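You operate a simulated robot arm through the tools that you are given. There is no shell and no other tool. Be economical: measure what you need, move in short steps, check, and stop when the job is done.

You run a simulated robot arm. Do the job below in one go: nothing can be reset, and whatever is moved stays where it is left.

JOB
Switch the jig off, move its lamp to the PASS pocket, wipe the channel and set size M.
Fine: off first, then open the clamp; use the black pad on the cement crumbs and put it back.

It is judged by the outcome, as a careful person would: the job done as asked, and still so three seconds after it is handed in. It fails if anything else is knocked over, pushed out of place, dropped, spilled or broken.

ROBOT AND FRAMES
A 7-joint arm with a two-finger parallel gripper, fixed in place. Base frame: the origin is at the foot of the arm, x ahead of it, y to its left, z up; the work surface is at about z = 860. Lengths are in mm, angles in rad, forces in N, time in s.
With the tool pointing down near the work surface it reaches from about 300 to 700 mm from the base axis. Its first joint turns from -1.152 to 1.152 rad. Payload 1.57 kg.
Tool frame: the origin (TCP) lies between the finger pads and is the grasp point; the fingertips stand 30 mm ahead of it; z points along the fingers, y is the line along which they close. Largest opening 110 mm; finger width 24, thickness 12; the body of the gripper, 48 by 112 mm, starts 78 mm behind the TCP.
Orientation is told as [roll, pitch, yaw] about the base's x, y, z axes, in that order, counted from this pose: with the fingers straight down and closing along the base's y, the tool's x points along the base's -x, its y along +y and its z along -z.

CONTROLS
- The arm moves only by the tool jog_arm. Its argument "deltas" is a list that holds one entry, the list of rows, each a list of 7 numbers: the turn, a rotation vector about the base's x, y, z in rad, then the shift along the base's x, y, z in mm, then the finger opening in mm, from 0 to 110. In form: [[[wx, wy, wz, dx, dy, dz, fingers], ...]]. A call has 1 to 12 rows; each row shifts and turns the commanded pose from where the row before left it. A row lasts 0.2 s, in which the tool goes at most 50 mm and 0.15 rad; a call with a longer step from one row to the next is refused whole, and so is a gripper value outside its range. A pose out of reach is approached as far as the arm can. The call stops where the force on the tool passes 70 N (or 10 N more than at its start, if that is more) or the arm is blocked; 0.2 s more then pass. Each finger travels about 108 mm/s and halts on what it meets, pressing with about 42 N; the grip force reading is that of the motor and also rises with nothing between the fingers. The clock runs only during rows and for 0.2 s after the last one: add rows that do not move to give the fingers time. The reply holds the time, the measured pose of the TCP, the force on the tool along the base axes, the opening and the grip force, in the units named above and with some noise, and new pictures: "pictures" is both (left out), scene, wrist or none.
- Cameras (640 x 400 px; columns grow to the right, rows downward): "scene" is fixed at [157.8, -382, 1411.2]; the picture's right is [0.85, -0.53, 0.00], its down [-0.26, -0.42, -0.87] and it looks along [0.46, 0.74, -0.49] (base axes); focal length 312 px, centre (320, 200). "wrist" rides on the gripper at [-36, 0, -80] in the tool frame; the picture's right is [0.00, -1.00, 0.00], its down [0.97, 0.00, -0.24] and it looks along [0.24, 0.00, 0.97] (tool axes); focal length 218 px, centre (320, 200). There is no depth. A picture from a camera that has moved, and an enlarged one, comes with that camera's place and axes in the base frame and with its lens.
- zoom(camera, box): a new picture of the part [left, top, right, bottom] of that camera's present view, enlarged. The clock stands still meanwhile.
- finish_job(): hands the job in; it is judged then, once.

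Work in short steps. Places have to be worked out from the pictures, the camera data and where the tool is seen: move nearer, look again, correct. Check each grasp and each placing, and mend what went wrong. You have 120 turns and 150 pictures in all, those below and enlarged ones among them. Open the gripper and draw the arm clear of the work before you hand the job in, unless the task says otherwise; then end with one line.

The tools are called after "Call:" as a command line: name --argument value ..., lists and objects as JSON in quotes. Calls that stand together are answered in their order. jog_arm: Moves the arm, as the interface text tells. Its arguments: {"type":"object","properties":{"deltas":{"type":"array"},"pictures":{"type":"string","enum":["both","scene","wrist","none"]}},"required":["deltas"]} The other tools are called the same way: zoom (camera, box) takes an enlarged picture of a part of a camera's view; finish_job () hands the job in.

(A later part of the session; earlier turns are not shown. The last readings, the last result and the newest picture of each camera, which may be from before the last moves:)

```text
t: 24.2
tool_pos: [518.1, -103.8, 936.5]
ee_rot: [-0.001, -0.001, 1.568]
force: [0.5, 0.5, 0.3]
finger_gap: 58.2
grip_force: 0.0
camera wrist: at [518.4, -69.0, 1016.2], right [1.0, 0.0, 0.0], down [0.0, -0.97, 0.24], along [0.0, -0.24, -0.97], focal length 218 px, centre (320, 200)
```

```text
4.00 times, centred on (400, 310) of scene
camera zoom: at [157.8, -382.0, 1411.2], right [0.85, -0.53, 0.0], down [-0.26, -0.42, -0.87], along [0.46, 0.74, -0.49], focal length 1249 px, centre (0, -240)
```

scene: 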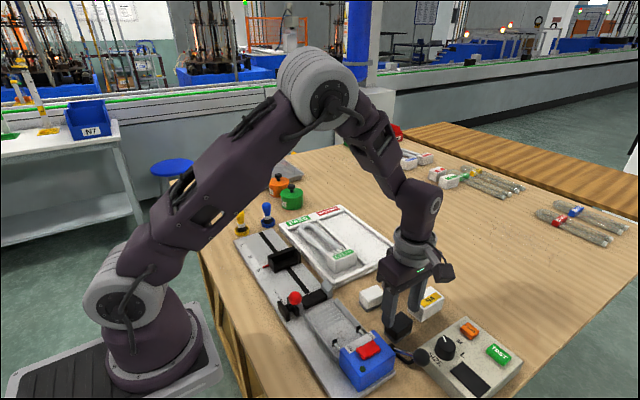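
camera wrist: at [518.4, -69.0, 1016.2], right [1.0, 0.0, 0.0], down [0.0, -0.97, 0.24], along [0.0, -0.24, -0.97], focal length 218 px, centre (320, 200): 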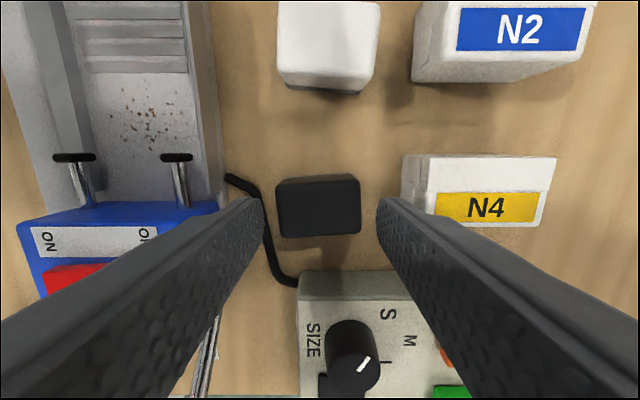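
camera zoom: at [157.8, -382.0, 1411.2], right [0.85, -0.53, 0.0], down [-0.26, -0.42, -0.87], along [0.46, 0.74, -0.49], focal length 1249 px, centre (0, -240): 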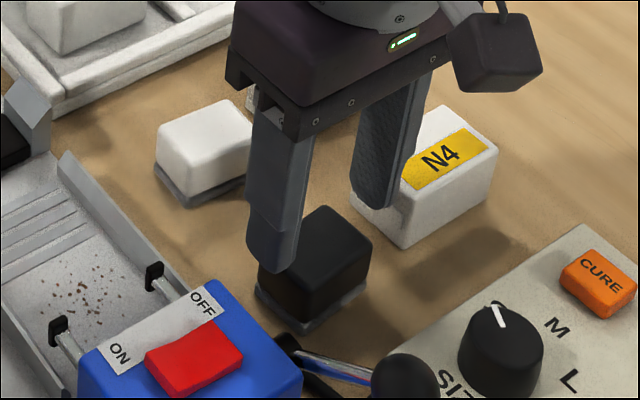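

Aligned. Descend to TCP z≈908 and close.

Call:
jog_arm --deltas '[[[0, 0, 0, 0, 0, -10, 58], [0, 0, 0, 0, 0, -10, 58], [0, 0, 0, 0, 0, -8, 58], [0, 0, 0, 0, 0, 0, 35], [0, 0, 0, 0, 0, 0, 35], [0, 0, 0, 0, 0, 0, 35]]]'

Call:
zoom --camera "scene" --box '[340, 260, 460, 360]'

```text
t: 25.6
tool_pos: [519.5, -106.3, 910.5]
ee_rot: [0.0, -0.001, 1.569]
force: [-2.6, 0.7, 7.1]
finger_gap: 48.6
grip_force: 42.1
camera wrist: at [518.8, -69.6, 989.5], right [1.0, 0.0, 0.0], down [0.0, -0.97, 0.24], along [0.0, -0.24, -0.97], focal length 218 px, centre (320, 200)
```

scene: 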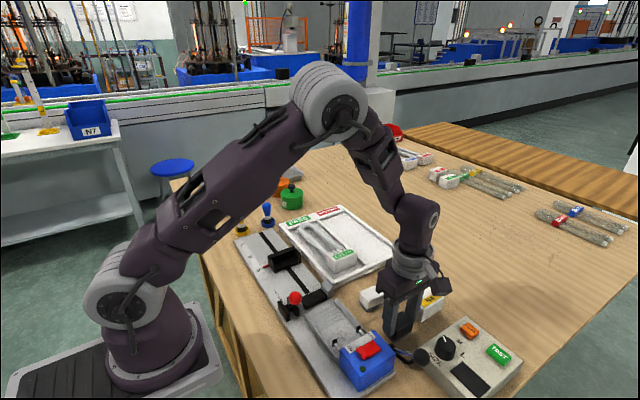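
wrist: 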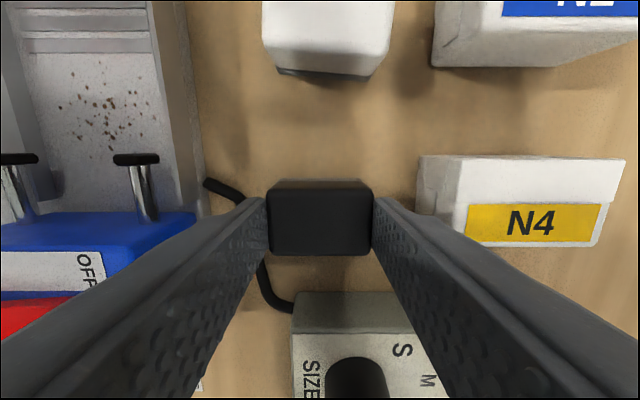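

```text
4.00 times, centred on (400, 310) of scene
camera zoom: at [157.6, -382.0, 1411.2], right [0.85, -0.53, 0.0], down [-0.26, -0.42, -0.87], along [0.46, 0.74, -0.49], focal length 1249 px, centre (0, -240)
```

zoom: 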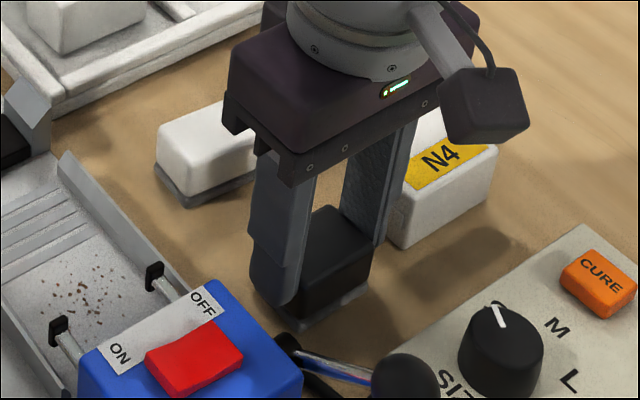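

Pad held (48.6 gap). Lift and carry it above the channel.

Call:
jog_arm --deltas '[[[0, 0, 0, 0, 0, 20, 35], [0, 0, 0, 0, 0, 30, 35], [0, 0, 0, 0, 10, 25, 35], [0, 0, 0, -20, 40, 0, 35], [0, 0, 0, -45, 5, 0, 35], [0, 0, 0, -44, 0, 0, 35], [0, 0, 0, 0, 0, 0, 35]]]'

Call:
zoom --camera "scene" --box '[290, 260, 410, 360]'

```text
t: 27.2
tool_pos: [407.5, -51.5, 984.3]
ee_rot: [0.0, 0.0, 1.571]
force: [0.5, 0.2, -1.0]
finger_gap: 48.8
grip_force: 42.5
camera wrist: at [408.6, -14.6, 1065.0], right [1.0, 0.0, 0.0], down [0.0, -0.97, 0.24], along [0.0, -0.24, -0.97], focal length 218 px, centre (320, 200)
```

scene: 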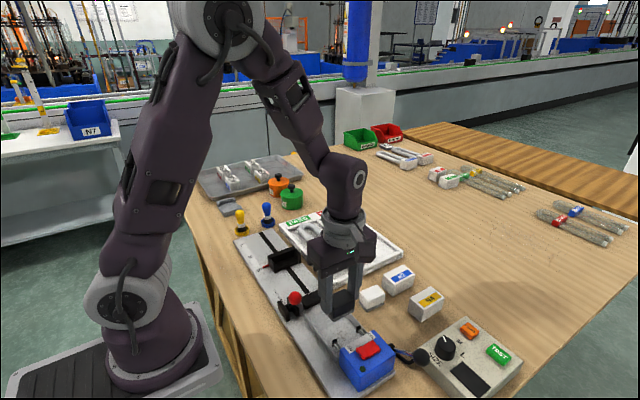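
wrist: 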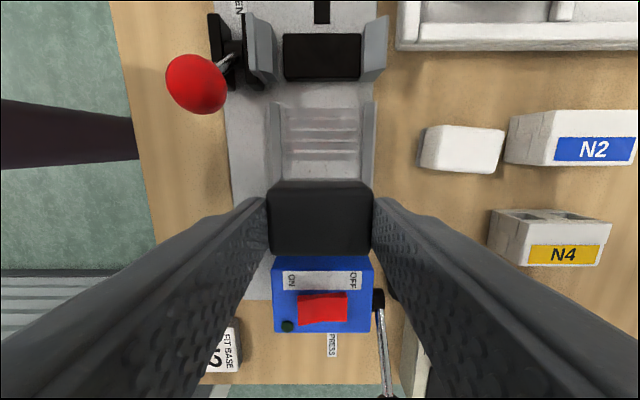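

```text
4.00 times, centred on (350, 310) of scene
camera zoom: at [157.7, -382.0, 1411.2], right [0.85, -0.53, 0.0], down [-0.26, -0.42, -0.87], along [0.46, 0.74, -0.49], focal length 1249 px, centre (200, -240)
```

zoom: 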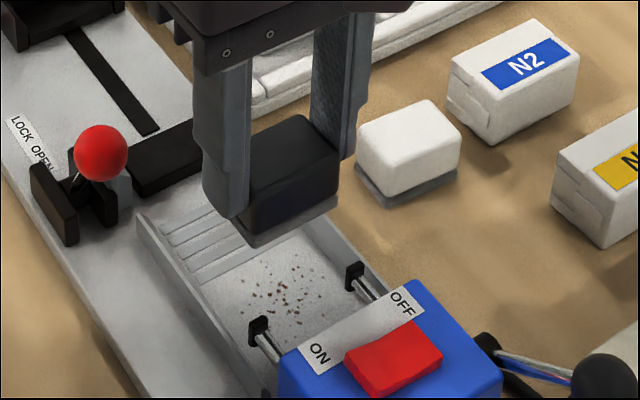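

Over the channel. Moving to (410,-44) and lowering in small steps to contact.

Call:
jog_arm --deltas '[[[0, 0, 0, 2, 6, -25, 35], [0, 0, 0, 0, 0, -22, 35], [0, 0, 0, 0, 0, -7, 35], [0, 0, 0, 0, 0, -4, 35]]]'

Call:
zoom --camera "scene" --box '[290, 260, 410, 360]'

```text
t: 28.2
tool_pos: [412.4, -44.0, 926.8]
ee_rot: [0.0, -0.001, 1.569]
force: [-0.7, 0.6, -0.4]
finger_gap: 48.5
grip_force: 41.6
camera wrist: at [412.1, -7.7, 1006.0], right [1.0, 0.0, 0.0], down [0.0, -0.97, 0.24], along [0.0, -0.24, -0.97], focal length 218 px, centre (320, 200)
```

scene: 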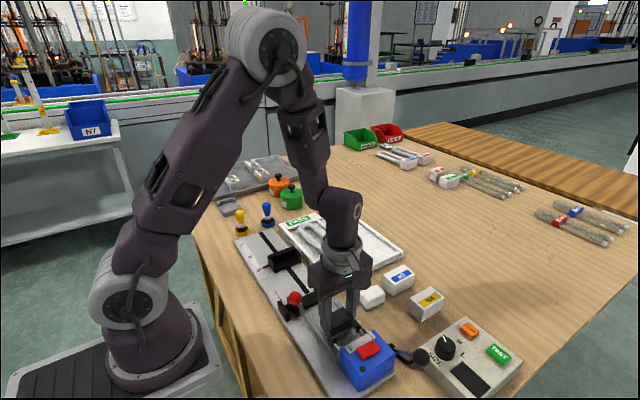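
wrist: 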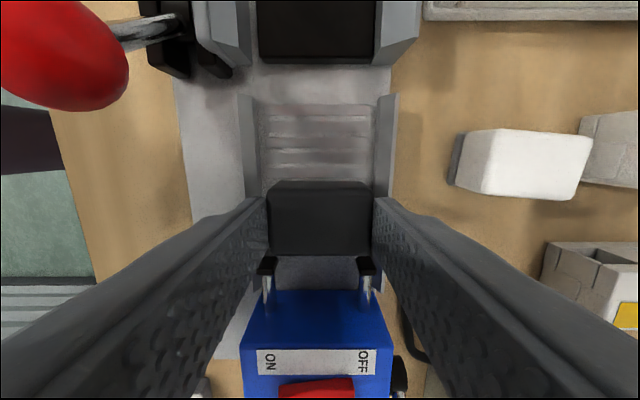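

```text
4.00 times, centred on (350, 310) of scene
camera zoom: at [157.8, -382.0, 1411.2], right [0.85, -0.53, 0.0], down [-0.26, -0.42, -0.87], along [0.46, 0.74, -0.49], focal length 1249 px, centre (200, -240)
```

zoom: 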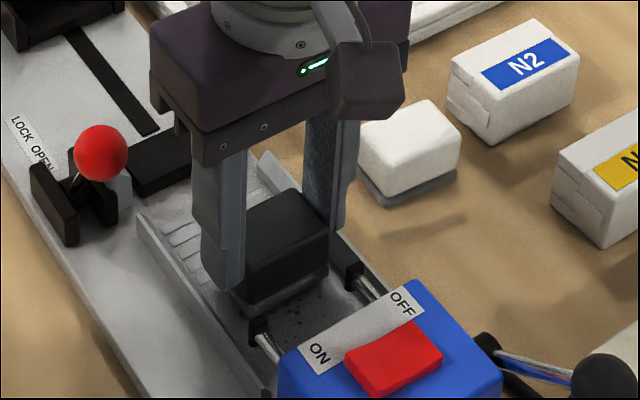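

Just above the floor. Lowering 2 mm at a time.

Call:
jog_arm --deltas '[[[0, 0, 0, -1, 0, -2, 35], [0, 0, 0, 0, 0, -2, 35], [0, 0, 0, 0, 0, 0, 35]]]' --pictures "none"

```text
t: 29.0
tool_pos: [412.2, -45.8, 921.5]
ee_rot: [0.001, 0.001, 1.57]
force: [0.6, 0.1, 6.3]
finger_gap: 49.2
grip_force: 42.0
```

Light contact at z≈922. Press slightly more and make short strokes.

Call:
jog_arm --deltas '[[[0, 0, 0, -1, 0, -1, 35], [0, 0, 0, 4, 0, 0, 35], [0, 0, 0, 0, -4, 0, 35], [0, 0, 0, -8, 0, 0, 35], [0, 0, 0, 0, 12, 0, 35], [0, 0, 0, 8, 0, 0, 35], [0, 0, 0, 0, -12, 0, 35], [0, 0, 0, -4, 0, 0, 35], [0, 0, 0, 0, 15, 0, 35], [0, 0, 0, 0, 0, 0, 35]]]'

Call:
zoom --camera "scene" --box '[290, 260, 410, 360]'

```text
t: 31.2
tool_pos: [409.7, -35.5, 921.0]
ee_rot: [0.0, 0.0, 1.571]
force: [-0.7, 0.4, 0.1]
finger_gap: 48.9
grip_force: 41.5
camera wrist: at [409.1, 1.5, 1000.4], right [1.0, 0.0, 0.0], down [0.0, -0.97, 0.24], along [0.0, -0.24, -0.97], focal length 218 px, centre (320, 200)
```

scene: 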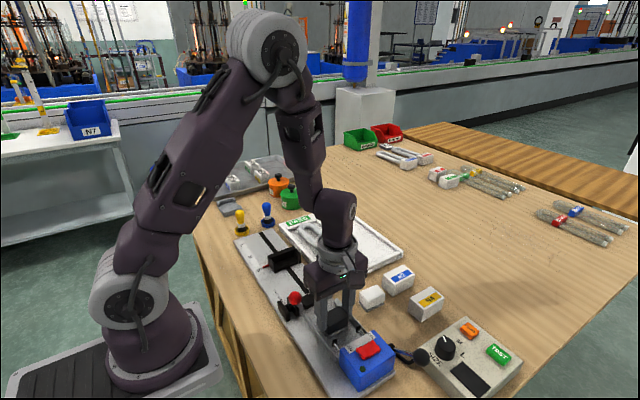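
wrist: 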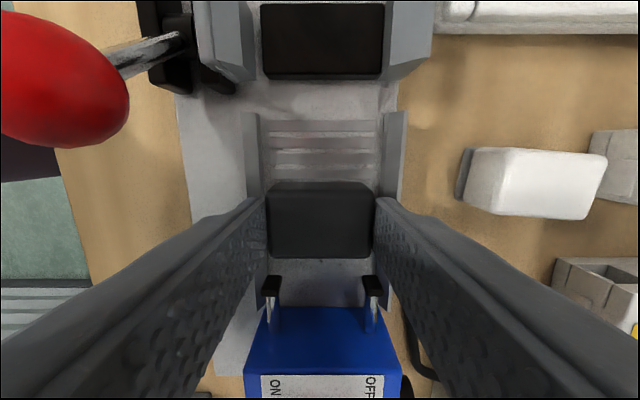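

```text
4.00 times, centred on (350, 310) of scene
camera zoom: at [157.8, -382.0, 1411.2], right [0.85, -0.53, 0.0], down [-0.26, -0.42, -0.87], along [0.46, 0.74, -0.49], focal length 1249 px, centre (200, -240)
```

zoom: 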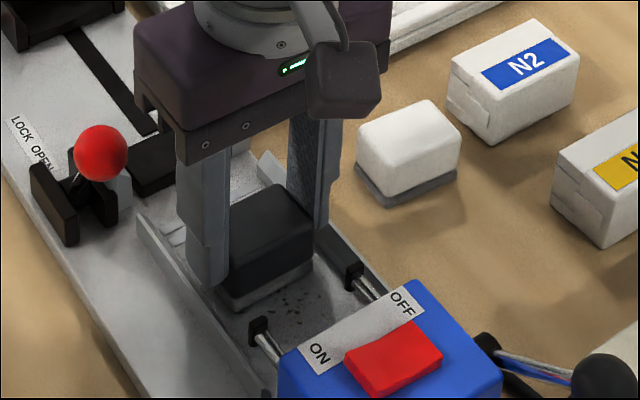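

Some crumbs remain and contact was light. Lift briefly to see what's left.

Call:
jog_arm --deltas '[[[0, 0, 0, 0, 5, 20, 35], [0, 0, 0, 0, 30, 25, 35], [0, 0, 0, 0, 20, 0, 35]]]'

Call:
zoom --camera "scene" --box '[290, 260, 410, 360]'

```text
t: 32.0
tool_pos: [407.4, 21.7, 965.7]
ee_rot: [0.0, 0.001, 1.569]
force: [0.4, -0.1, -0.2]
finger_gap: 48.8
grip_force: 42.1
camera wrist: at [408.4, 57.5, 1045.6], right [1.0, 0.0, 0.0], down [0.0, -0.97, 0.24], along [0.0, -0.24, -0.97], focal length 218 px, centre (320, 200)
```

scene: 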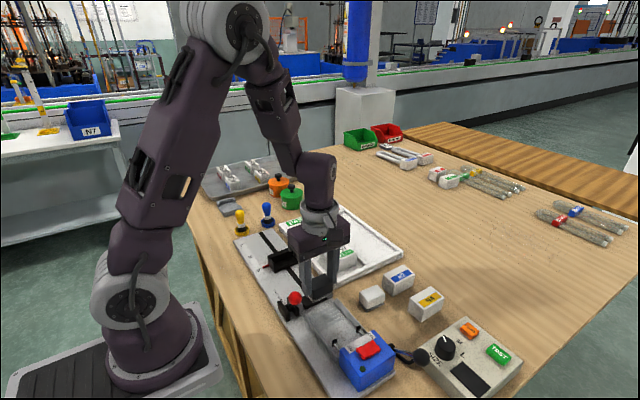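
wrist: 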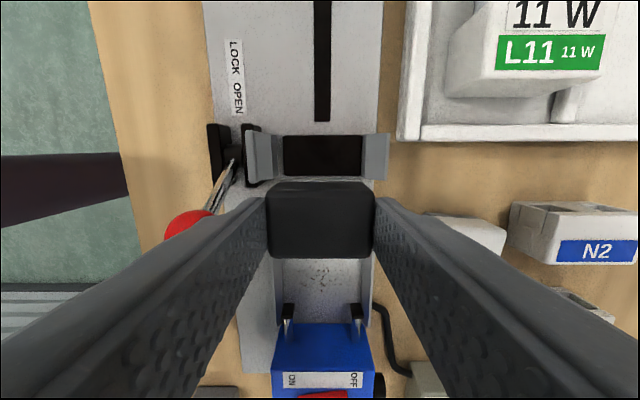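

```text
4.00 times, centred on (350, 310) of scene
camera zoom: at [157.7, -382.0, 1411.2], right [0.85, -0.53, 0.0], down [-0.26, -0.42, -0.87], along [0.46, 0.74, -0.49], focal length 1249 px, centre (200, -240)
```

zoom: 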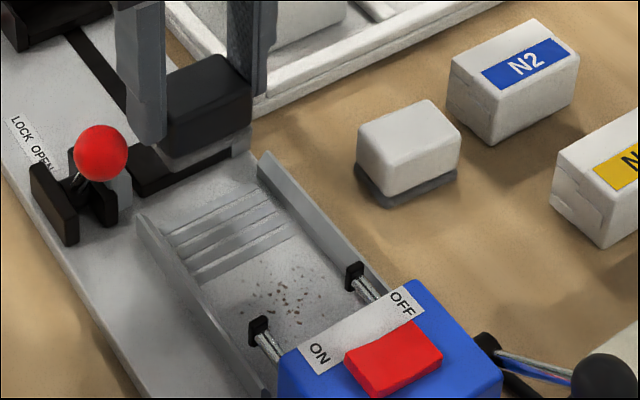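

Crumbs look fainter but are still there: more strokes with a firmer press are needed.

Call:
jog_arm --deltas '[[[0, 0, 0, 1, -30, 0, 35], [0, 0, 0, 1, -30, -10, 35], [0, 0, 0, 0, 0, -25, 35], [0, 0, 0, 0, 0, -9, 35], [0, 0, 0, 0, 0, -4, 35]]]' --pictures "none"

```text
t: 33.2
tool_pos: [411.3, -40.7, 917.4]
ee_rot: [-0.003, -0.002, 1.568]
force: [-4.0, -2.5, 31.5]
finger_gap: 48.9
grip_force: 42.0
```

Firm contact, a little too much; ease 2 mm and stroke repeatedly.

Call:
jog_arm --deltas '[[[0, 0, 0, 0, 0, 2, 35], [0, 0, 0, 0, -9, 0, 35], [0, 0, 0, 4, 12, 0, 35], [0, 0, 0, 0, -12, 0, 35], [0, 0, 0, -8, 0, 0, 35], [0, 0, 0, 0, 12, 0, 35], [0, 0, 0, 0, -12, 0, 35], [0, 0, 0, 8, 0, 0, 35], [0, 0, 0, -8, 0, 0, 35], [0, 0, 0, 4, 12, 0, 35], [0, 0, 0, 0, -12, 0, 35], [0, 0, 0, 0, 10, 0, 35]]]' --pictures "none"

Call:
jog_arm --deltas '[[[0, 0, 0, 0, 0, 0, 35], [0, 0, 0, 0, 5, 20, 35], [0, 0, 0, 0, 30, 25, 35], [0, 0, 0, 0, 20, 0, 35]]]' --pictures "none"

Call:
zoom --camera "scene" --box '[290, 260, 410, 360]'

```text
t: 35.8
tool_pos: [411.1, -36.9, 918.6]
ee_rot: [-0.001, -0.001, 1.569]
force: [-0.9, 0.0, -0.4]
finger_gap: 48.6
grip_force: 42.0
```

```text
t: 36.8
tool_pos: [409.4, 18.1, 963.4]
ee_rot: [0.001, 0.0, 1.572]
force: [0.5, -0.5, -1.0]
finger_gap: 48.9
grip_force: 41.6
```

```text
4.00 times, centred on (350, 310) of scene
camera zoom: at [157.7, -382.0, 1411.2], right [0.85, -0.53, 0.0], down [-0.26, -0.42, -0.87], along [0.46, 0.74, -0.49], focal length 1249 px, centre (200, -240)
```

zoom: 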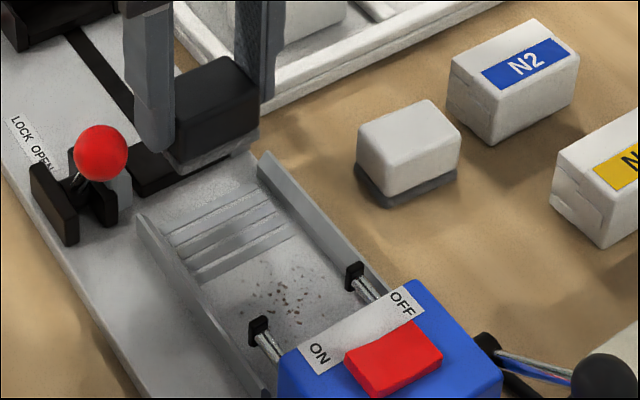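

Contact was lost during the strokes (pad shifted ~3 mm up in the grip). Return and press moderately, checking force while stroking.

Call:
jog_arm --deltas '[[[0, 0, 0, 1, -30, 0, 35], [0, 0, 0, 1, -30, -10, 35], [0, 0, 0, 0, 0, -25, 35], [0, 0, 0, 0, 0, -9, 35], [0, 0, 0, 0, 0, -2.5, 35], [0, 0, 0, 0, 0, 0, 35]]]' --pictures "none"

Call:
jog_arm --deltas '[[[0, 0, 0, 0, -4, 0, 35], [0, 0, 0, 0, -4, 0, 35], [0, 0, 0, 0, 6, 0, 35], [0, 0, 0, 0, 6, 0, 35]]]' --pictures "none"

```text
t: 38.2
tool_pos: [413.2, -42.6, 917.8]
ee_rot: [0.0, 0.001, 1.57]
force: [0.4, 0.8, -0.5]
finger_gap: 48.8
grip_force: 41.9
```

```text
t: 39.2
tool_pos: [414.7, -40.4, 916.6]
ee_rot: [-0.001, 0.001, 1.566]
force: [-0.4, -24.2, 23.8]
finger_gap: 48.5
grip_force: 42.0
```

The sideways force suggests the pad's rear edge is catching the ridges (y>-27). I lift, shift to y≈-50 so the pad sits on the flat floor, and press there.

Call:
jog_arm --deltas '[[[0, 0, 0, 0, 0, 6, 35], [0, 0, 0, -3, -10, 0, 35], [0, 0, 0, 0, 0, 0, 35]]]' --pictures "wrist"

Call:
zoom --camera "scene" --box '[300, 270, 390, 345]'

```text
t: 40.0
tool_pos: [410.5, -46.7, 922.2]
ee_rot: [0.001, 0.0, 1.57]
force: [0.0, -0.1, -0.2]
finger_gap: 48.8
grip_force: 41.5
camera wrist: at [411.3, -10.7, 1002.1], right [1.0, 0.0, 0.0], down [0.0, -0.97, 0.24], along [0.0, -0.24, -0.97], focal length 218 px, centre (320, 200)
```

wrist: 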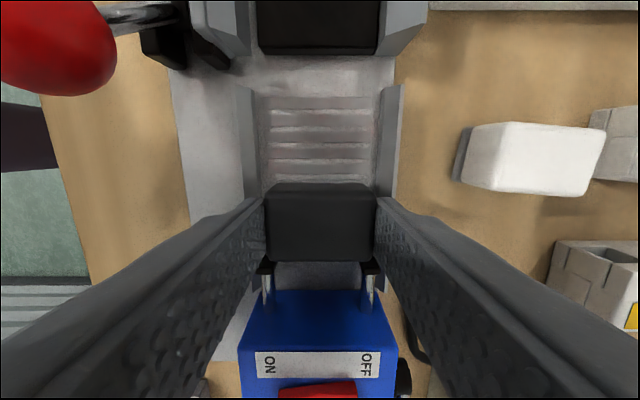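

```text
5.33 times, centred on (345, 308) of scene
camera zoom: at [157.8, -382.0, 1411.2], right [0.85, -0.53, 0.0], down [-0.26, -0.42, -0.87], along [0.46, 0.74, -0.49], focal length 1665 px, centre (187, -373)
```

zoom: 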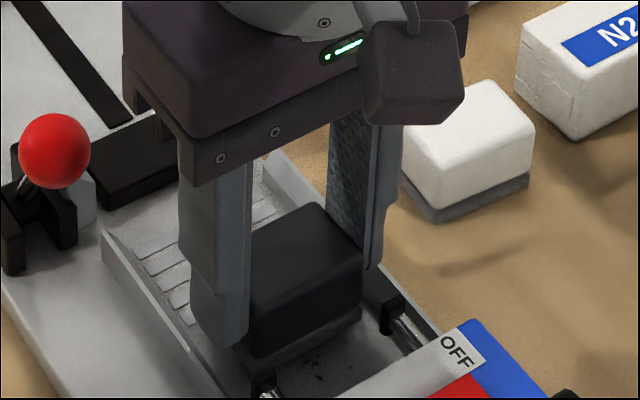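

Pad sits between the ridges and the pin cups. Lowering and stroking in x.

Call:
jog_arm --deltas '[[[0, 0, 0, 0, 0, -3, 35], [0, 0, 0, 0, 0, -3, 35], [0, 0, 0, 0, 0, 0, 35]]]' --pictures "none"

```text
t: 40.8
tool_pos: [411.2, -46.7, 916.9]
ee_rot: [-0.001, 0.002, 1.57]
force: [1.2, 0.7, -0.3]
finger_gap: 48.9
grip_force: 42.0
```

Call:
jog_arm --deltas '[[[0, 0, 0, 0, 0, -1, 35], [0, 0, 0, 0, 0, -1, 35], [0, 0, 0, 0, 0, 0, 35]]]' --pictures "none"

```text
t: 41.6
tool_pos: [411.7, -48.7, 915.3]
ee_rot: [-0.002, -0.001, 1.569]
force: [-3.0, 7.6, 29.6]
finger_gap: 48.7
grip_force: 41.6
```

Good contact on the flat floor. Ease slightly and stroke in x, watching force.

Call:
jog_arm --deltas '[[[0, 0, 0, 0, 1, 0.5, 35], [0, 0, 0, 5, 0, 0, 35], [0, 0, 0, -5, 0, 0, 35], [0, 0, 0, -5, 0, 0, 35], [0, 0, 0, 5, 0, 0, 35], [0, 0, 0, 5, 0, 0, 35]]]' --pictures "none"

Call:
jog_arm --deltas '[[[0, 0, 0, -5, 0, 0, 35], [0, 0, 0, -5, 0, 0, 35], [0, 0, 0, 5, 0, 0, 35], [0, 0, 0, 0, 3, 0, 35], [0, 0, 0, 0, -3, 0, 35], [0, 0, 0, 5, 0, 0, 35], [0, 0, 0, -5, 0, 0, 35]]]' --pictures "scene"

Call:
zoom --camera "scene" --box '[300, 270, 390, 345]'

```text
t: 43.0
tool_pos: [413.3, -49.3, 914.9]
ee_rot: [0.004, 0.002, 1.57]
force: [-17.2, 4.1, 31.6]
finger_gap: 48.9
grip_force: 42.1
```

```text
t: 44.6
tool_pos: [413.2, -49.2, 916.4]
ee_rot: [0.0, -0.001, 1.57]
force: [0.1, 0.1, -0.1]
finger_gap: 48.7
grip_force: 42.5
```

scene: 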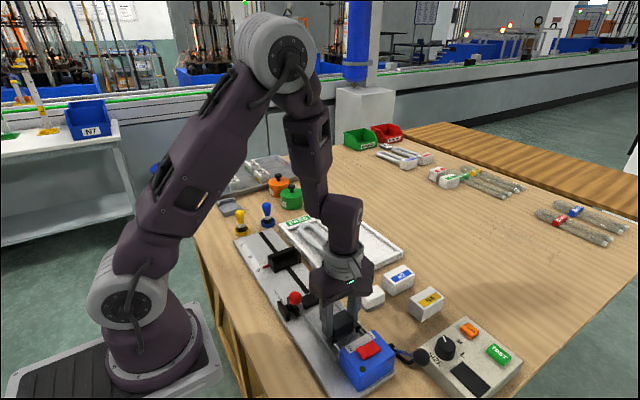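

```text
5.33 times, centred on (345, 308) of scene
camera zoom: at [157.8, -382.0, 1411.2], right [0.85, -0.53, 0.0], down [-0.26, -0.42, -0.87], along [0.46, 0.74, -0.49], focal length 1665 px, centre (187, -373)
```

zoom: 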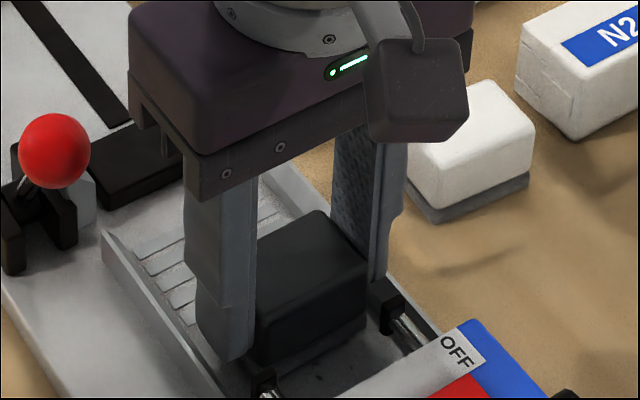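

Lift to inspect what remains.

Call:
jog_arm --deltas '[[[0, 0, 0, 0, 5, 20, 35], [0, 0, 0, 0, 30, 25, 35], [0, 0, 0, 0, 35, 0, 35]]]' --pictures "wrist"

Call:
zoom --camera "scene" --box '[300, 270, 390, 345]'

Call:
zoom --camera "wrist" --box '[240, 150, 400, 310]'

```text
t: 45.4
tool_pos: [412.7, 25.6, 962.7]
ee_rot: [0.0, 0.001, 1.57]
force: [0.9, 0.1, -0.5]
finger_gap: 48.7
grip_force: 42.3
camera wrist: at [412.8, 61.1, 1042.2], right [1.0, 0.0, 0.0], down [0.0, -0.97, 0.24], along [0.0, -0.24, -0.97], focal length 218 px, centre (320, 200)
```

wrist: 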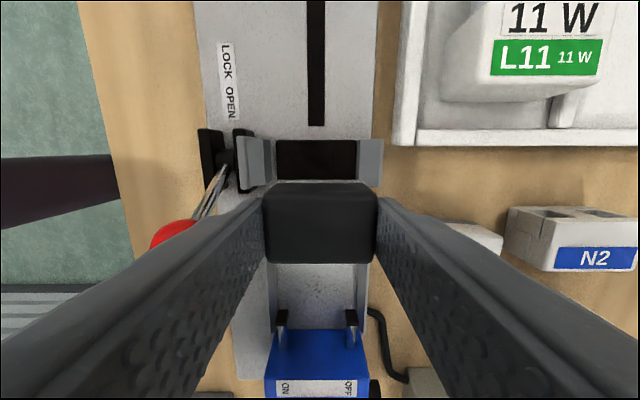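

```text
5.33 times, centred on (345, 308) of scene
camera zoom: at [157.7, -382.1, 1411.2], right [0.85, -0.53, 0.0], down [-0.26, -0.42, -0.87], along [0.46, 0.74, -0.49], focal length 1665 px, centre (187, -373)
```

zoom: 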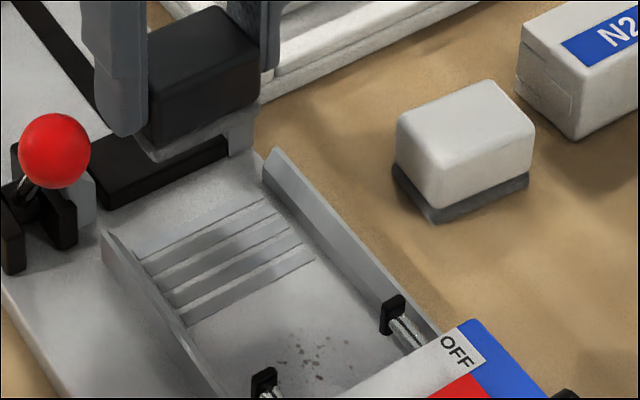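

```text
2.50 times, centred on (320, 230) of wrist
camera zoom: at [412.8, 61.1, 1042.2], right [1.0, 0.0, 0.0], down [0.0, -0.97, 0.24], along [0.0, -0.24, -0.97], focal length 546 px, centre (320, 125)
```

zoom: 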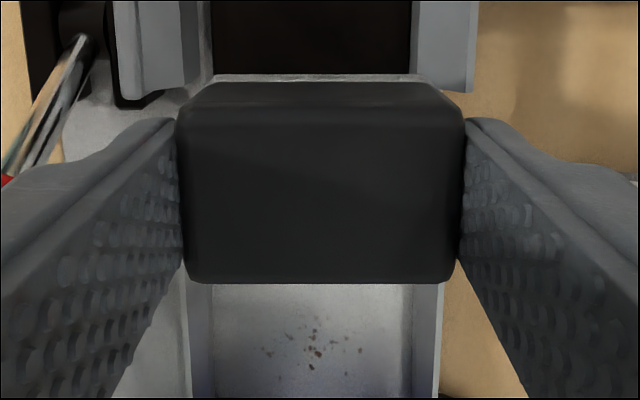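

Contact wiping clears crumbs; only those at y≈-57…-70 near the pins remain. I'll turn the pad 90° so its narrow side fits between the pins.

Call:
jog_arm --deltas '[[[0, 0, -0.1428, 0, -6, 0, 35], [0, 0, -0.1428, 0, -6, 0, 35], [0, 0, -0.1428, 0, -6, 0, 35], [0, 0, -0.1428, 0, -6, 0, 35], [0, 0, -0.1428, 0, -6, 0, 35], [0, 0, -0.1428, 0, -6, 0, 35], [0, 0, -0.1428, 0, -6, 0, 35], [0, 0, -0.1428, 0, -6, 0, 35], [0, 0, -0.1428, 0, -6, 0, 35], [0, 0, -0.1428, 0, -6, 0, 35], [0, 0, -0.1428, -3, -6, 0, 35], [0, 0, 0, 0, 0, 0, 35]]]'

Call:
zoom --camera "scene" --box '[300, 270, 390, 345]'

```text
t: 48.0
tool_pos: [408.5, -45.6, 960.2]
ee_rot: [0.0, 0.0, 0.0]
force: [-0.7, 1.3, -0.3]
finger_gap: 48.9
grip_force: 41.8
camera wrist: at [444.4, -44.0, 1040.6], right [0.0, -1.0, 0.0], down [-0.97, 0.0, 0.24], along [-0.24, 0.0, -0.97], focal length 218 px, centre (320, 200)
```

scene: 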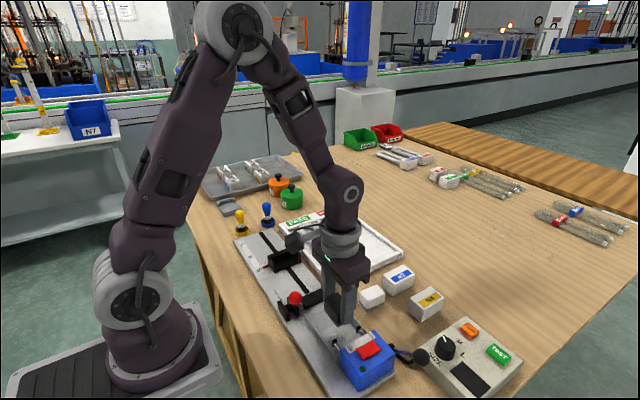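
wrist: 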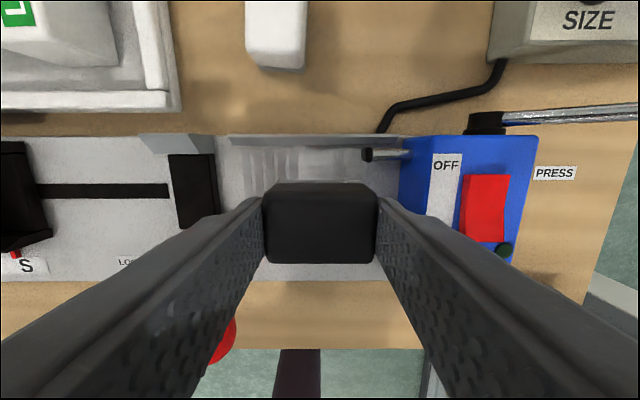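

```text
5.33 times, centred on (345, 308) of scene
camera zoom: at [157.8, -382.0, 1411.2], right [0.85, -0.53, 0.0], down [-0.26, -0.42, -0.87], along [0.46, 0.74, -0.49], focal length 1665 px, centre (187, -373)
```

zoom: 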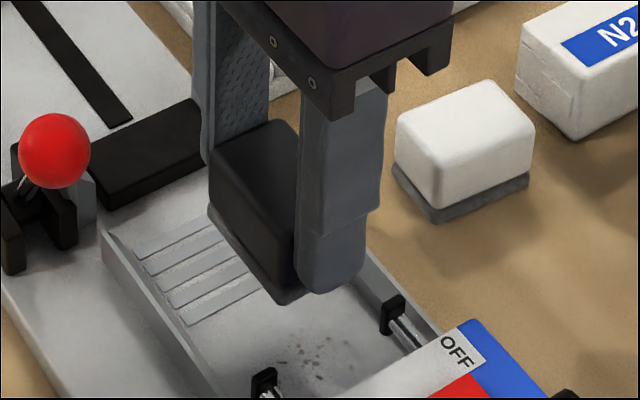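

Rotated. Lower to floor at y≈-51, x≈409.

Call:
jog_arm --deltas '[[[0, 0, 0, 0, -5.5, -15, 35], [0, 0, 0, 0, 0, -18, 35], [0, 0, 0, 0, 0, -8, 35], [0, 0, 0, 0, 0, 0, 35]]]'

Call:
zoom --camera "scene" --box '[300, 270, 390, 345]'

```text
t: 49.0
tool_pos: [407.2, -48.6, 919.3]
ee_rot: [0.0, 0.001, 0.001]
force: [-0.6, -0.2, -0.6]
finger_gap: 49.0
grip_force: 41.8
camera wrist: at [443.0, -48.3, 999.0], right [0.0, -1.0, 0.0], down [-0.97, 0.0, 0.24], along [-0.24, 0.0, -0.97], focal length 218 px, centre (320, 200)
```

scene: 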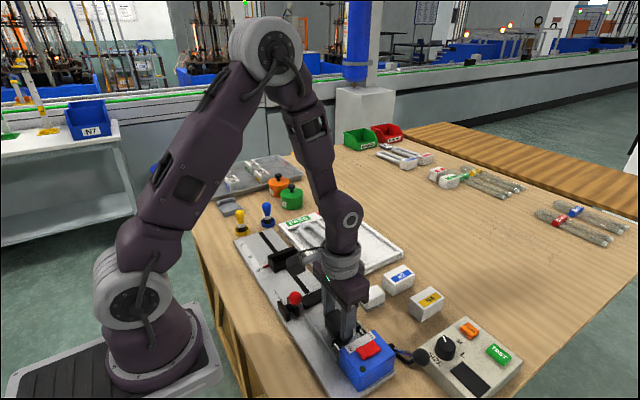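
wrist: 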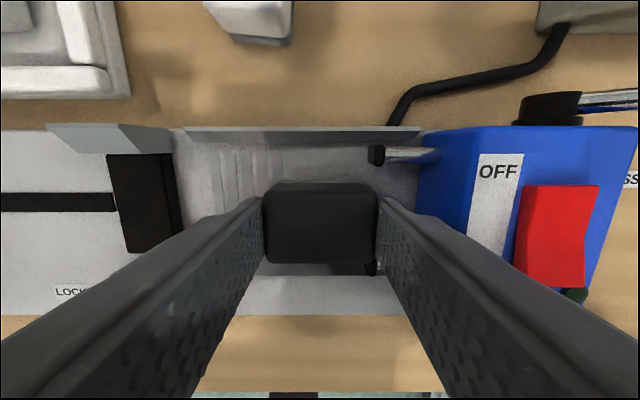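

```text
5.33 times, centred on (345, 308) of scene
camera zoom: at [157.8, -382.0, 1411.2], right [0.85, -0.53, 0.0], down [-0.26, -0.42, -0.87], along [0.46, 0.74, -0.49], focal length 1665 px, centre (187, -373)
```

zoom: 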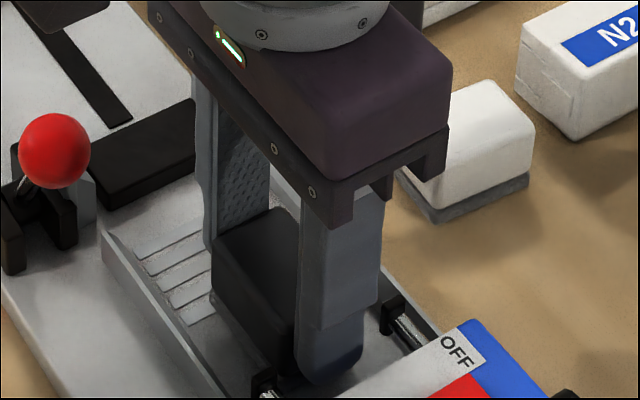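

Pad is between the pins. Shift +2 in x, y -2 and lower to contact.

Call:
jog_arm --deltas '[[[0, 0, 0, 2, -2, 0, 35], [0, 0, 0, 0, 0, -2, 35], [0, 0, 0, 0, 0, -1.5, 35], [0, 0, 0, 0, 0, 0, 35]]]' --pictures "none"

```text
t: 50.0
tool_pos: [409.8, -52.0, 915.2]
ee_rot: [-0.001, -0.001, 0.0]
force: [0.1, -0.4, 0.4]
finger_gap: 48.8
grip_force: 41.8
```

Call:
jog_arm --deltas '[[[0, 0, 0, 0, 0, -1.5, 35], [0, 0, 0, 0, 0, 0, 35]]]' --pictures "none"

```text
t: 50.6
tool_pos: [408.9, -50.2, 913.8]
ee_rot: [-0.001, -0.002, 0.0]
force: [-3.5, 3.5, 30.5]
finger_gap: 48.7
grip_force: 41.8
```

Contact. Strokes of a few mm in y and x, re-pressing slightly.

Call:
jog_arm --deltas '[[[0, 0, 0, 0, -3, 0, 35], [0, 0, 0, 3, 0, 0, 35], [0, 0, 0, -3, 0, -0.5, 35], [0, 0, 0, -3, 0, 0, 35], [0, 0, 0, 3, 0, 0, 35], [0, 0, 0, 0, 3, 0, 35]]]' --pictures "none"

Call:
jog_arm --deltas '[[[0, 0, 0, 0, -3, -0.7, 35], [0, 0, 0, 3, 0, 0, 35], [0, 0, 0, -6, 0, 0, 35], [0, 0, 0, 3, 0, 0, 35]]]' --pictures "none"

Call:
jog_arm --deltas '[[[0, 0, 0, 0, 0, 20, 35], [0, 0, 0, 0, 15, 20, 35], [0, 0, 0, 0, 40, 10, 35], [0, 0, 0, 0, 40, 10, 35], [0, 0, 0, 0, 0, 0, 35]]]'

Call:
zoom --camera "scene" --box '[300, 270, 390, 345]'

```text
t: 52.0
tool_pos: [409.0, -49.9, 914.7]
ee_rot: [0.0, 0.003, 0.0]
force: [0.0, -1.3, 3.5]
finger_gap: 48.9
grip_force: 41.9
```

```text
t: 53.0
tool_pos: [408.6, -53.2, 915.2]
ee_rot: [0.001, -0.001, 0.0]
force: [-1.2, 0.6, 30.8]
finger_gap: 48.9
grip_force: 42.2
```

```text
t: 54.2
tool_pos: [409.8, 43.1, 971.9]
ee_rot: [0.001, 0.0, 0.0]
force: [0.2, 0.5, -1.0]
finger_gap: 49.0
grip_force: 42.0
camera wrist: at [445.6, 43.1, 1052.6], right [0.0, -1.0, 0.0], down [-0.97, 0.0, 0.24], along [-0.24, 0.0, -0.97], focal length 218 px, centre (320, 200)
```

scene: 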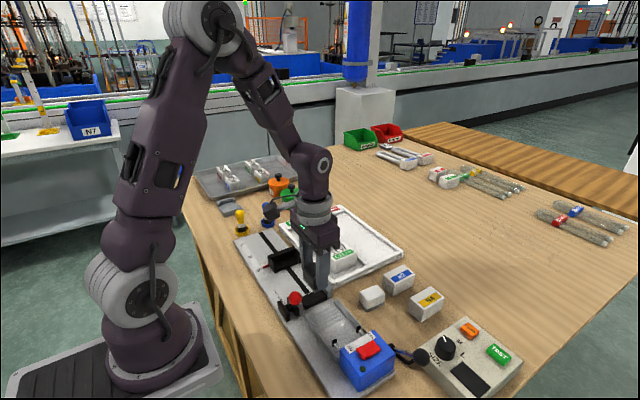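
wrist: 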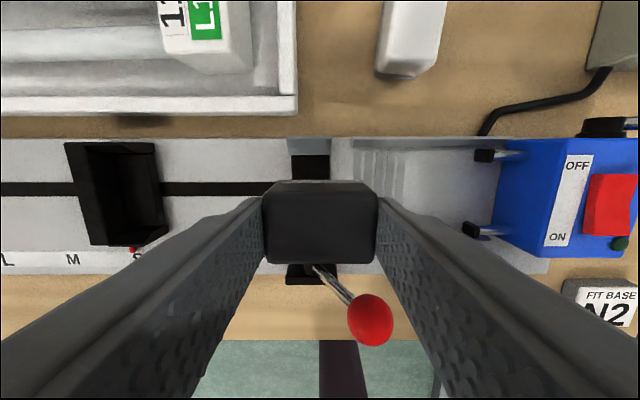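

```text
5.33 times, centred on (345, 308) of scene
camera zoom: at [157.8, -382.0, 1411.2], right [0.85, -0.53, 0.0], down [-0.26, -0.42, -0.87], along [0.46, 0.74, -0.49], focal length 1665 px, centre (187, -373)
```

zoom: 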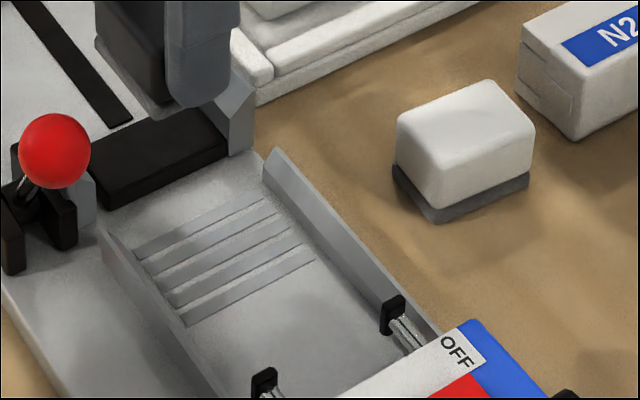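

The channel looks clean from the scene. Double-check with the wrist camera near the pins.

Call:
zoom --camera "wrist" --box '[340, 130, 540, 260]'

```text
3.08 times, centred on (440, 195) of wrist
camera zoom: at [445.6, 43.1, 1052.6], right [0.0, -1.0, 0.0], down [-0.97, 0.0, 0.24], along [-0.24, 0.0, -0.97], focal length 672 px, centre (-49, 215)
```

zoom: 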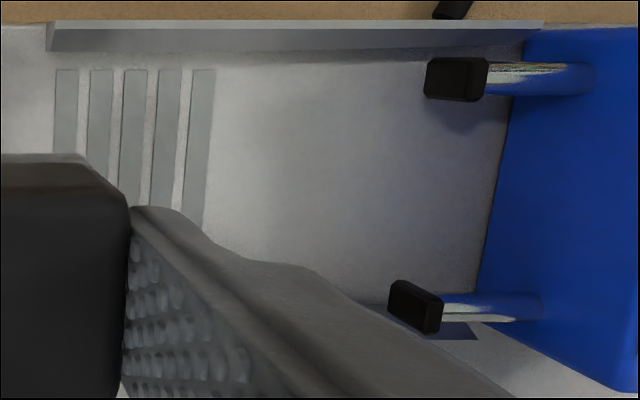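

Channel is clean. Rotate the pad back and carry it toward its original spot.

Call:
jog_arm --deltas '[[[0, 0, 0.1428, 9.9, -8.5, 3, 35], [0, 0, 0.1428, 9.9, -8.5, 3, 35], [0, 0, 0.1428, 9.9, -8.5, 3, 35], [0, 0, 0.1428, 9.9, -8.5, 3, 35], [0, 0, 0.1428, 9.9, -8.5, 0, 35], [0, 0, 0.1428, 9.9, -8.5, 0, 35], [0, 0, 0.1428, 9.9, -8.5, 0, 35], [0, 0, 0.1428, 9.9, -8.5, 0, 35], [0, 0, 0.1428, 9.9, -8.5, 0, 35], [0, 0, 0.1428, 9.9, -8.5, 0, 35], [0, 0, 0.1428, 9.9, -8.5, 0, 35], [0, 0, 0, 0, 0, 0, 35]]]' --pictures "none"

Call:
jog_arm --deltas '[[[0, 0, 0, 0, -28, 0, 35], [0, 0, 0, 0, -27, 0, 35], [0, 0, 0, 0, 0, 0, 35]]]'

```text
t: 56.8
tool_pos: [520.0, -53.0, 984.0]
ee_rot: [0.001, 0.003, 1.573]
force: [0.0, -1.0, -0.1]
finger_gap: 48.6
grip_force: 41.6
```

```text
t: 57.6
tool_pos: [519.3, -107.4, 985.9]
ee_rot: [0.0, 0.001, 1.571]
force: [0.5, -0.3, 0.0]
finger_gap: 48.7
grip_force: 42.3
camera wrist: at [519.4, -71.9, 1065.3], right [1.0, 0.0, 0.0], down [0.0, -0.97, 0.24], along [0.0, -0.24, -0.97], focal length 218 px, centre (320, 200)
```

scene: 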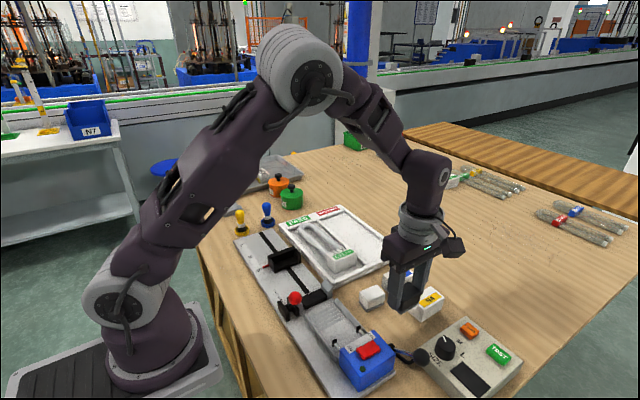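
wrist: 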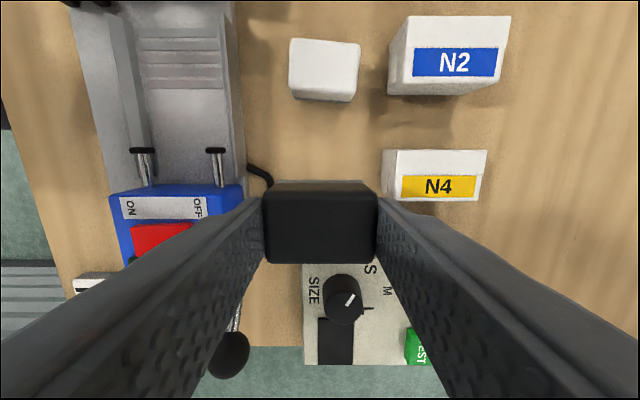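

Above the original spot. Lowering.

Call:
jog_arm --deltas '[[[0, 0, 0, -0.7, 1, -30, 35], [0, 0, 0, 0, 0, -25, 35], [0, 0, 0, 0, 0, -17, 35], [0, 0, 0, 0, 0, -4, 35], [0, 0, 0, 0, 0, 0, 35]]]' --pictures "scene"

Call:
zoom --camera "scene" --box '[340, 260, 460, 360]'

```text
t: 58.8
tool_pos: [516.3, -105.5, 910.0]
ee_rot: [0.0, 0.0, 1.571]
force: [-0.2, -0.2, -1.3]
finger_gap: 48.6
grip_force: 42.2
```

scene: 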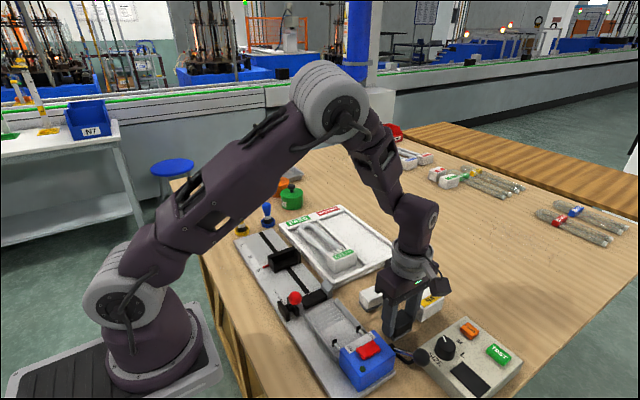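

```text
4.00 times, centred on (400, 310) of scene
camera zoom: at [157.8, -382.0, 1411.2], right [0.85, -0.53, 0.0], down [-0.26, -0.42, -0.87], along [0.46, 0.74, -0.49], focal length 1249 px, centre (0, -240)
```

zoom: 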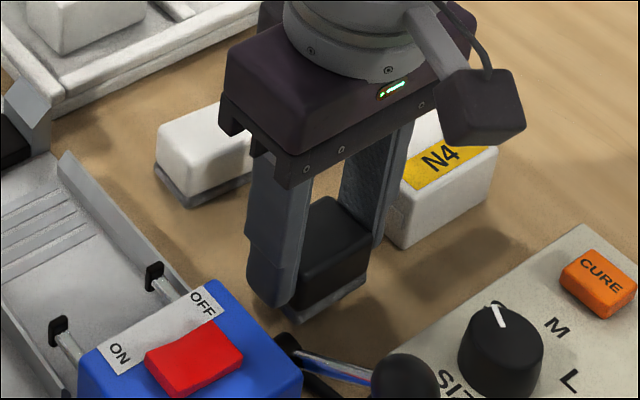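

Slightly above; correct x by +1.5 and lower until contact.

Call:
jog_arm --deltas '[[[0, 0, 0, 1.5, 0, -2, 35], [0, 0, 0, 0, 0, -2, 35], [0, 0, 0, 0, 0, -1.5, 35], [0, 0, 0, 0, 0, 0, 35]]]' --pictures "none"

```text
t: 59.8
tool_pos: [519.6, -106.5, 902.5]
ee_rot: [-0.001, 0.0, 1.57]
force: [-0.1, 0.0, 0.0]
finger_gap: 48.7
grip_force: 42.0
```

Call:
jog_arm --deltas '[[[0, 0, 0, 0, 0, -1, 35], [0, 0, 0, 0, 0, -1, 35], [0, 0, 0, 0, 0, 0, 35]]]' --pictures "none"

```text
t: 60.6
tool_pos: [519.4, -107.1, 902.6]
ee_rot: [-0.002, -0.001, 1.57]
force: [-1.8, 0.9, 11.8]
finger_gap: 48.7
grip_force: 42.3
```

Contact. Open to 58 (room before N4), then lift.

Call:
jog_arm --deltas '[[[0, 0, 0, 0, 0, 0.5, 52], [0, 0, 0, 0, 0, 0, 57], [0, 0, 0, 0, 0, 0, 57], [0, 0, 0, 0, 0, 20, 57], [0, 0, 0, 0, 0, 30, 57], [0, 0, 0, 0, 0, 40, 57], [0, 0, 0, 0, 10, 40, 57]]]'

Call:
zoom --camera "scene" --box '[340, 260, 460, 360]'

```text
t: 62.2
tool_pos: [517.5, -93.8, 1031.9]
ee_rot: [0.0, -0.001, 1.568]
force: [-0.1, -0.1, -0.4]
finger_gap: 56.8
grip_force: 0.1
camera wrist: at [516.9, -57.5, 1112.8], right [1.0, 0.0, 0.0], down [0.0, -0.97, 0.24], along [0.0, -0.24, -0.97], focal length 218 px, centre (320, 200)
```

scene: 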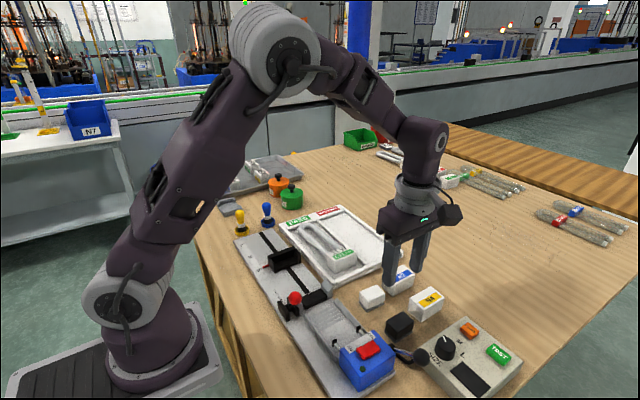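
wrist: 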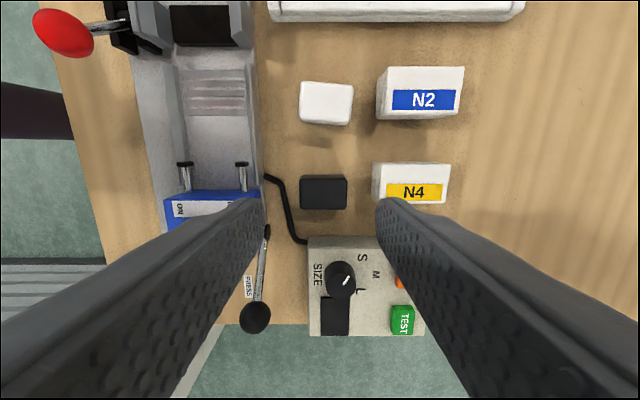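

```text
4.00 times, centred on (400, 310) of scene
camera zoom: at [157.7, -382.0, 1411.2], right [0.85, -0.53, 0.0], down [-0.26, -0.42, -0.87], along [0.46, 0.74, -0.49], focal length 1249 px, centre (0, -240)
```

zoom: 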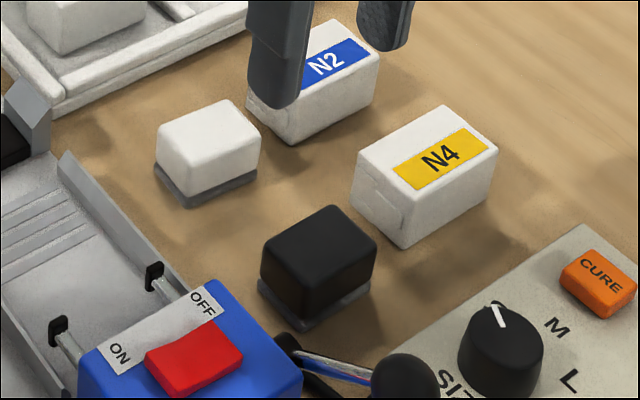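

Pad is back in place, nothing else moved. Next the size settings: the SIZE knob (≈(538,-192)) points at S; approach above it and look closely.

Call:
jog_arm --deltas '[[[0, 0, 0, 7, -33, 0, 60], [0, 0, 0, 7, -33, 0, 60], [0, 0, 0, 7, -32, -10, 60], [0, 0, 0, 0, 0, -22, 60], [0, 0, 0, 0, 0, 0, 60]]]'

Call:
zoom --camera "scene" --box '[400, 290, 520, 390]'

Call:
zoom --camera "wrist" --box '[250, 150, 400, 260]'

```text
t: 63.4
tool_pos: [539.4, -192.7, 1001.4]
ee_rot: [0.001, 0.001, 1.571]
force: [0.1, -0.5, -0.1]
finger_gap: 60.2
grip_force: 0.1
camera wrist: at [539.1, -156.3, 1081.0], right [1.0, 0.0, 0.0], down [0.0, -0.97, 0.24], along [0.0, -0.24, -0.97], focal length 218 px, centre (320, 200)
```

scene: 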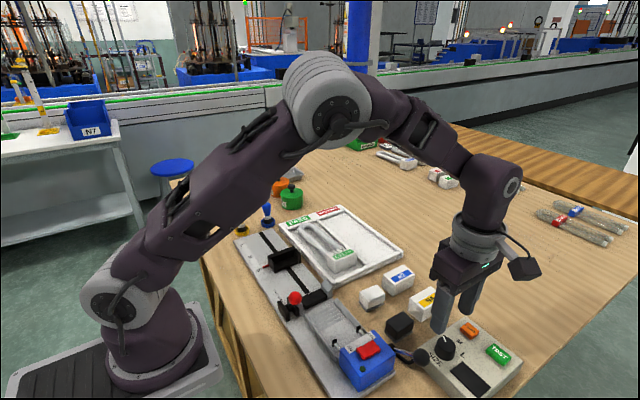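
wrist: 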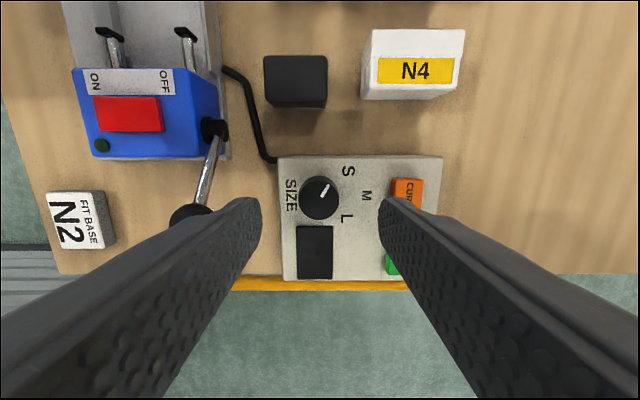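

```text
4.00 times, centred on (460, 340) of scene
camera zoom: at [157.7, -382.0, 1411.2], right [0.85, -0.53, 0.0], down [-0.26, -0.42, -0.87], along [0.46, 0.74, -0.49], focal length 1249 px, centre (-240, -360)
```

zoom: 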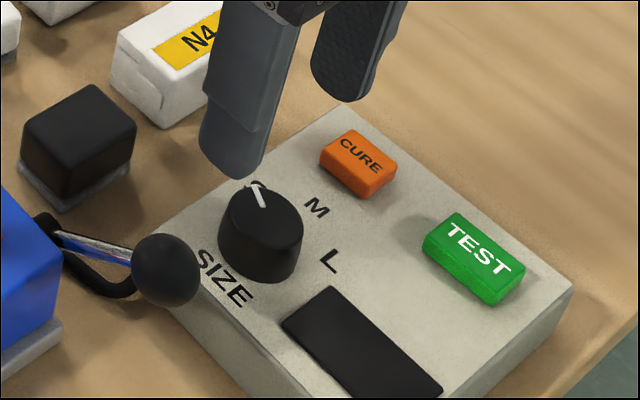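

```text
3.64 times, centred on (325, 205) of wrist
camera zoom: at [539.1, -156.3, 1081.0], right [1.0, 0.0, 0.0], down [0.0, -0.97, 0.24], along [0.0, -0.24, -0.97], focal length 794 px, centre (302, 182)
```

zoom: 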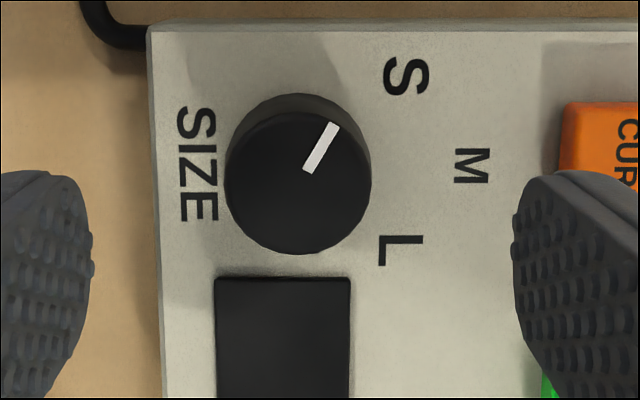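

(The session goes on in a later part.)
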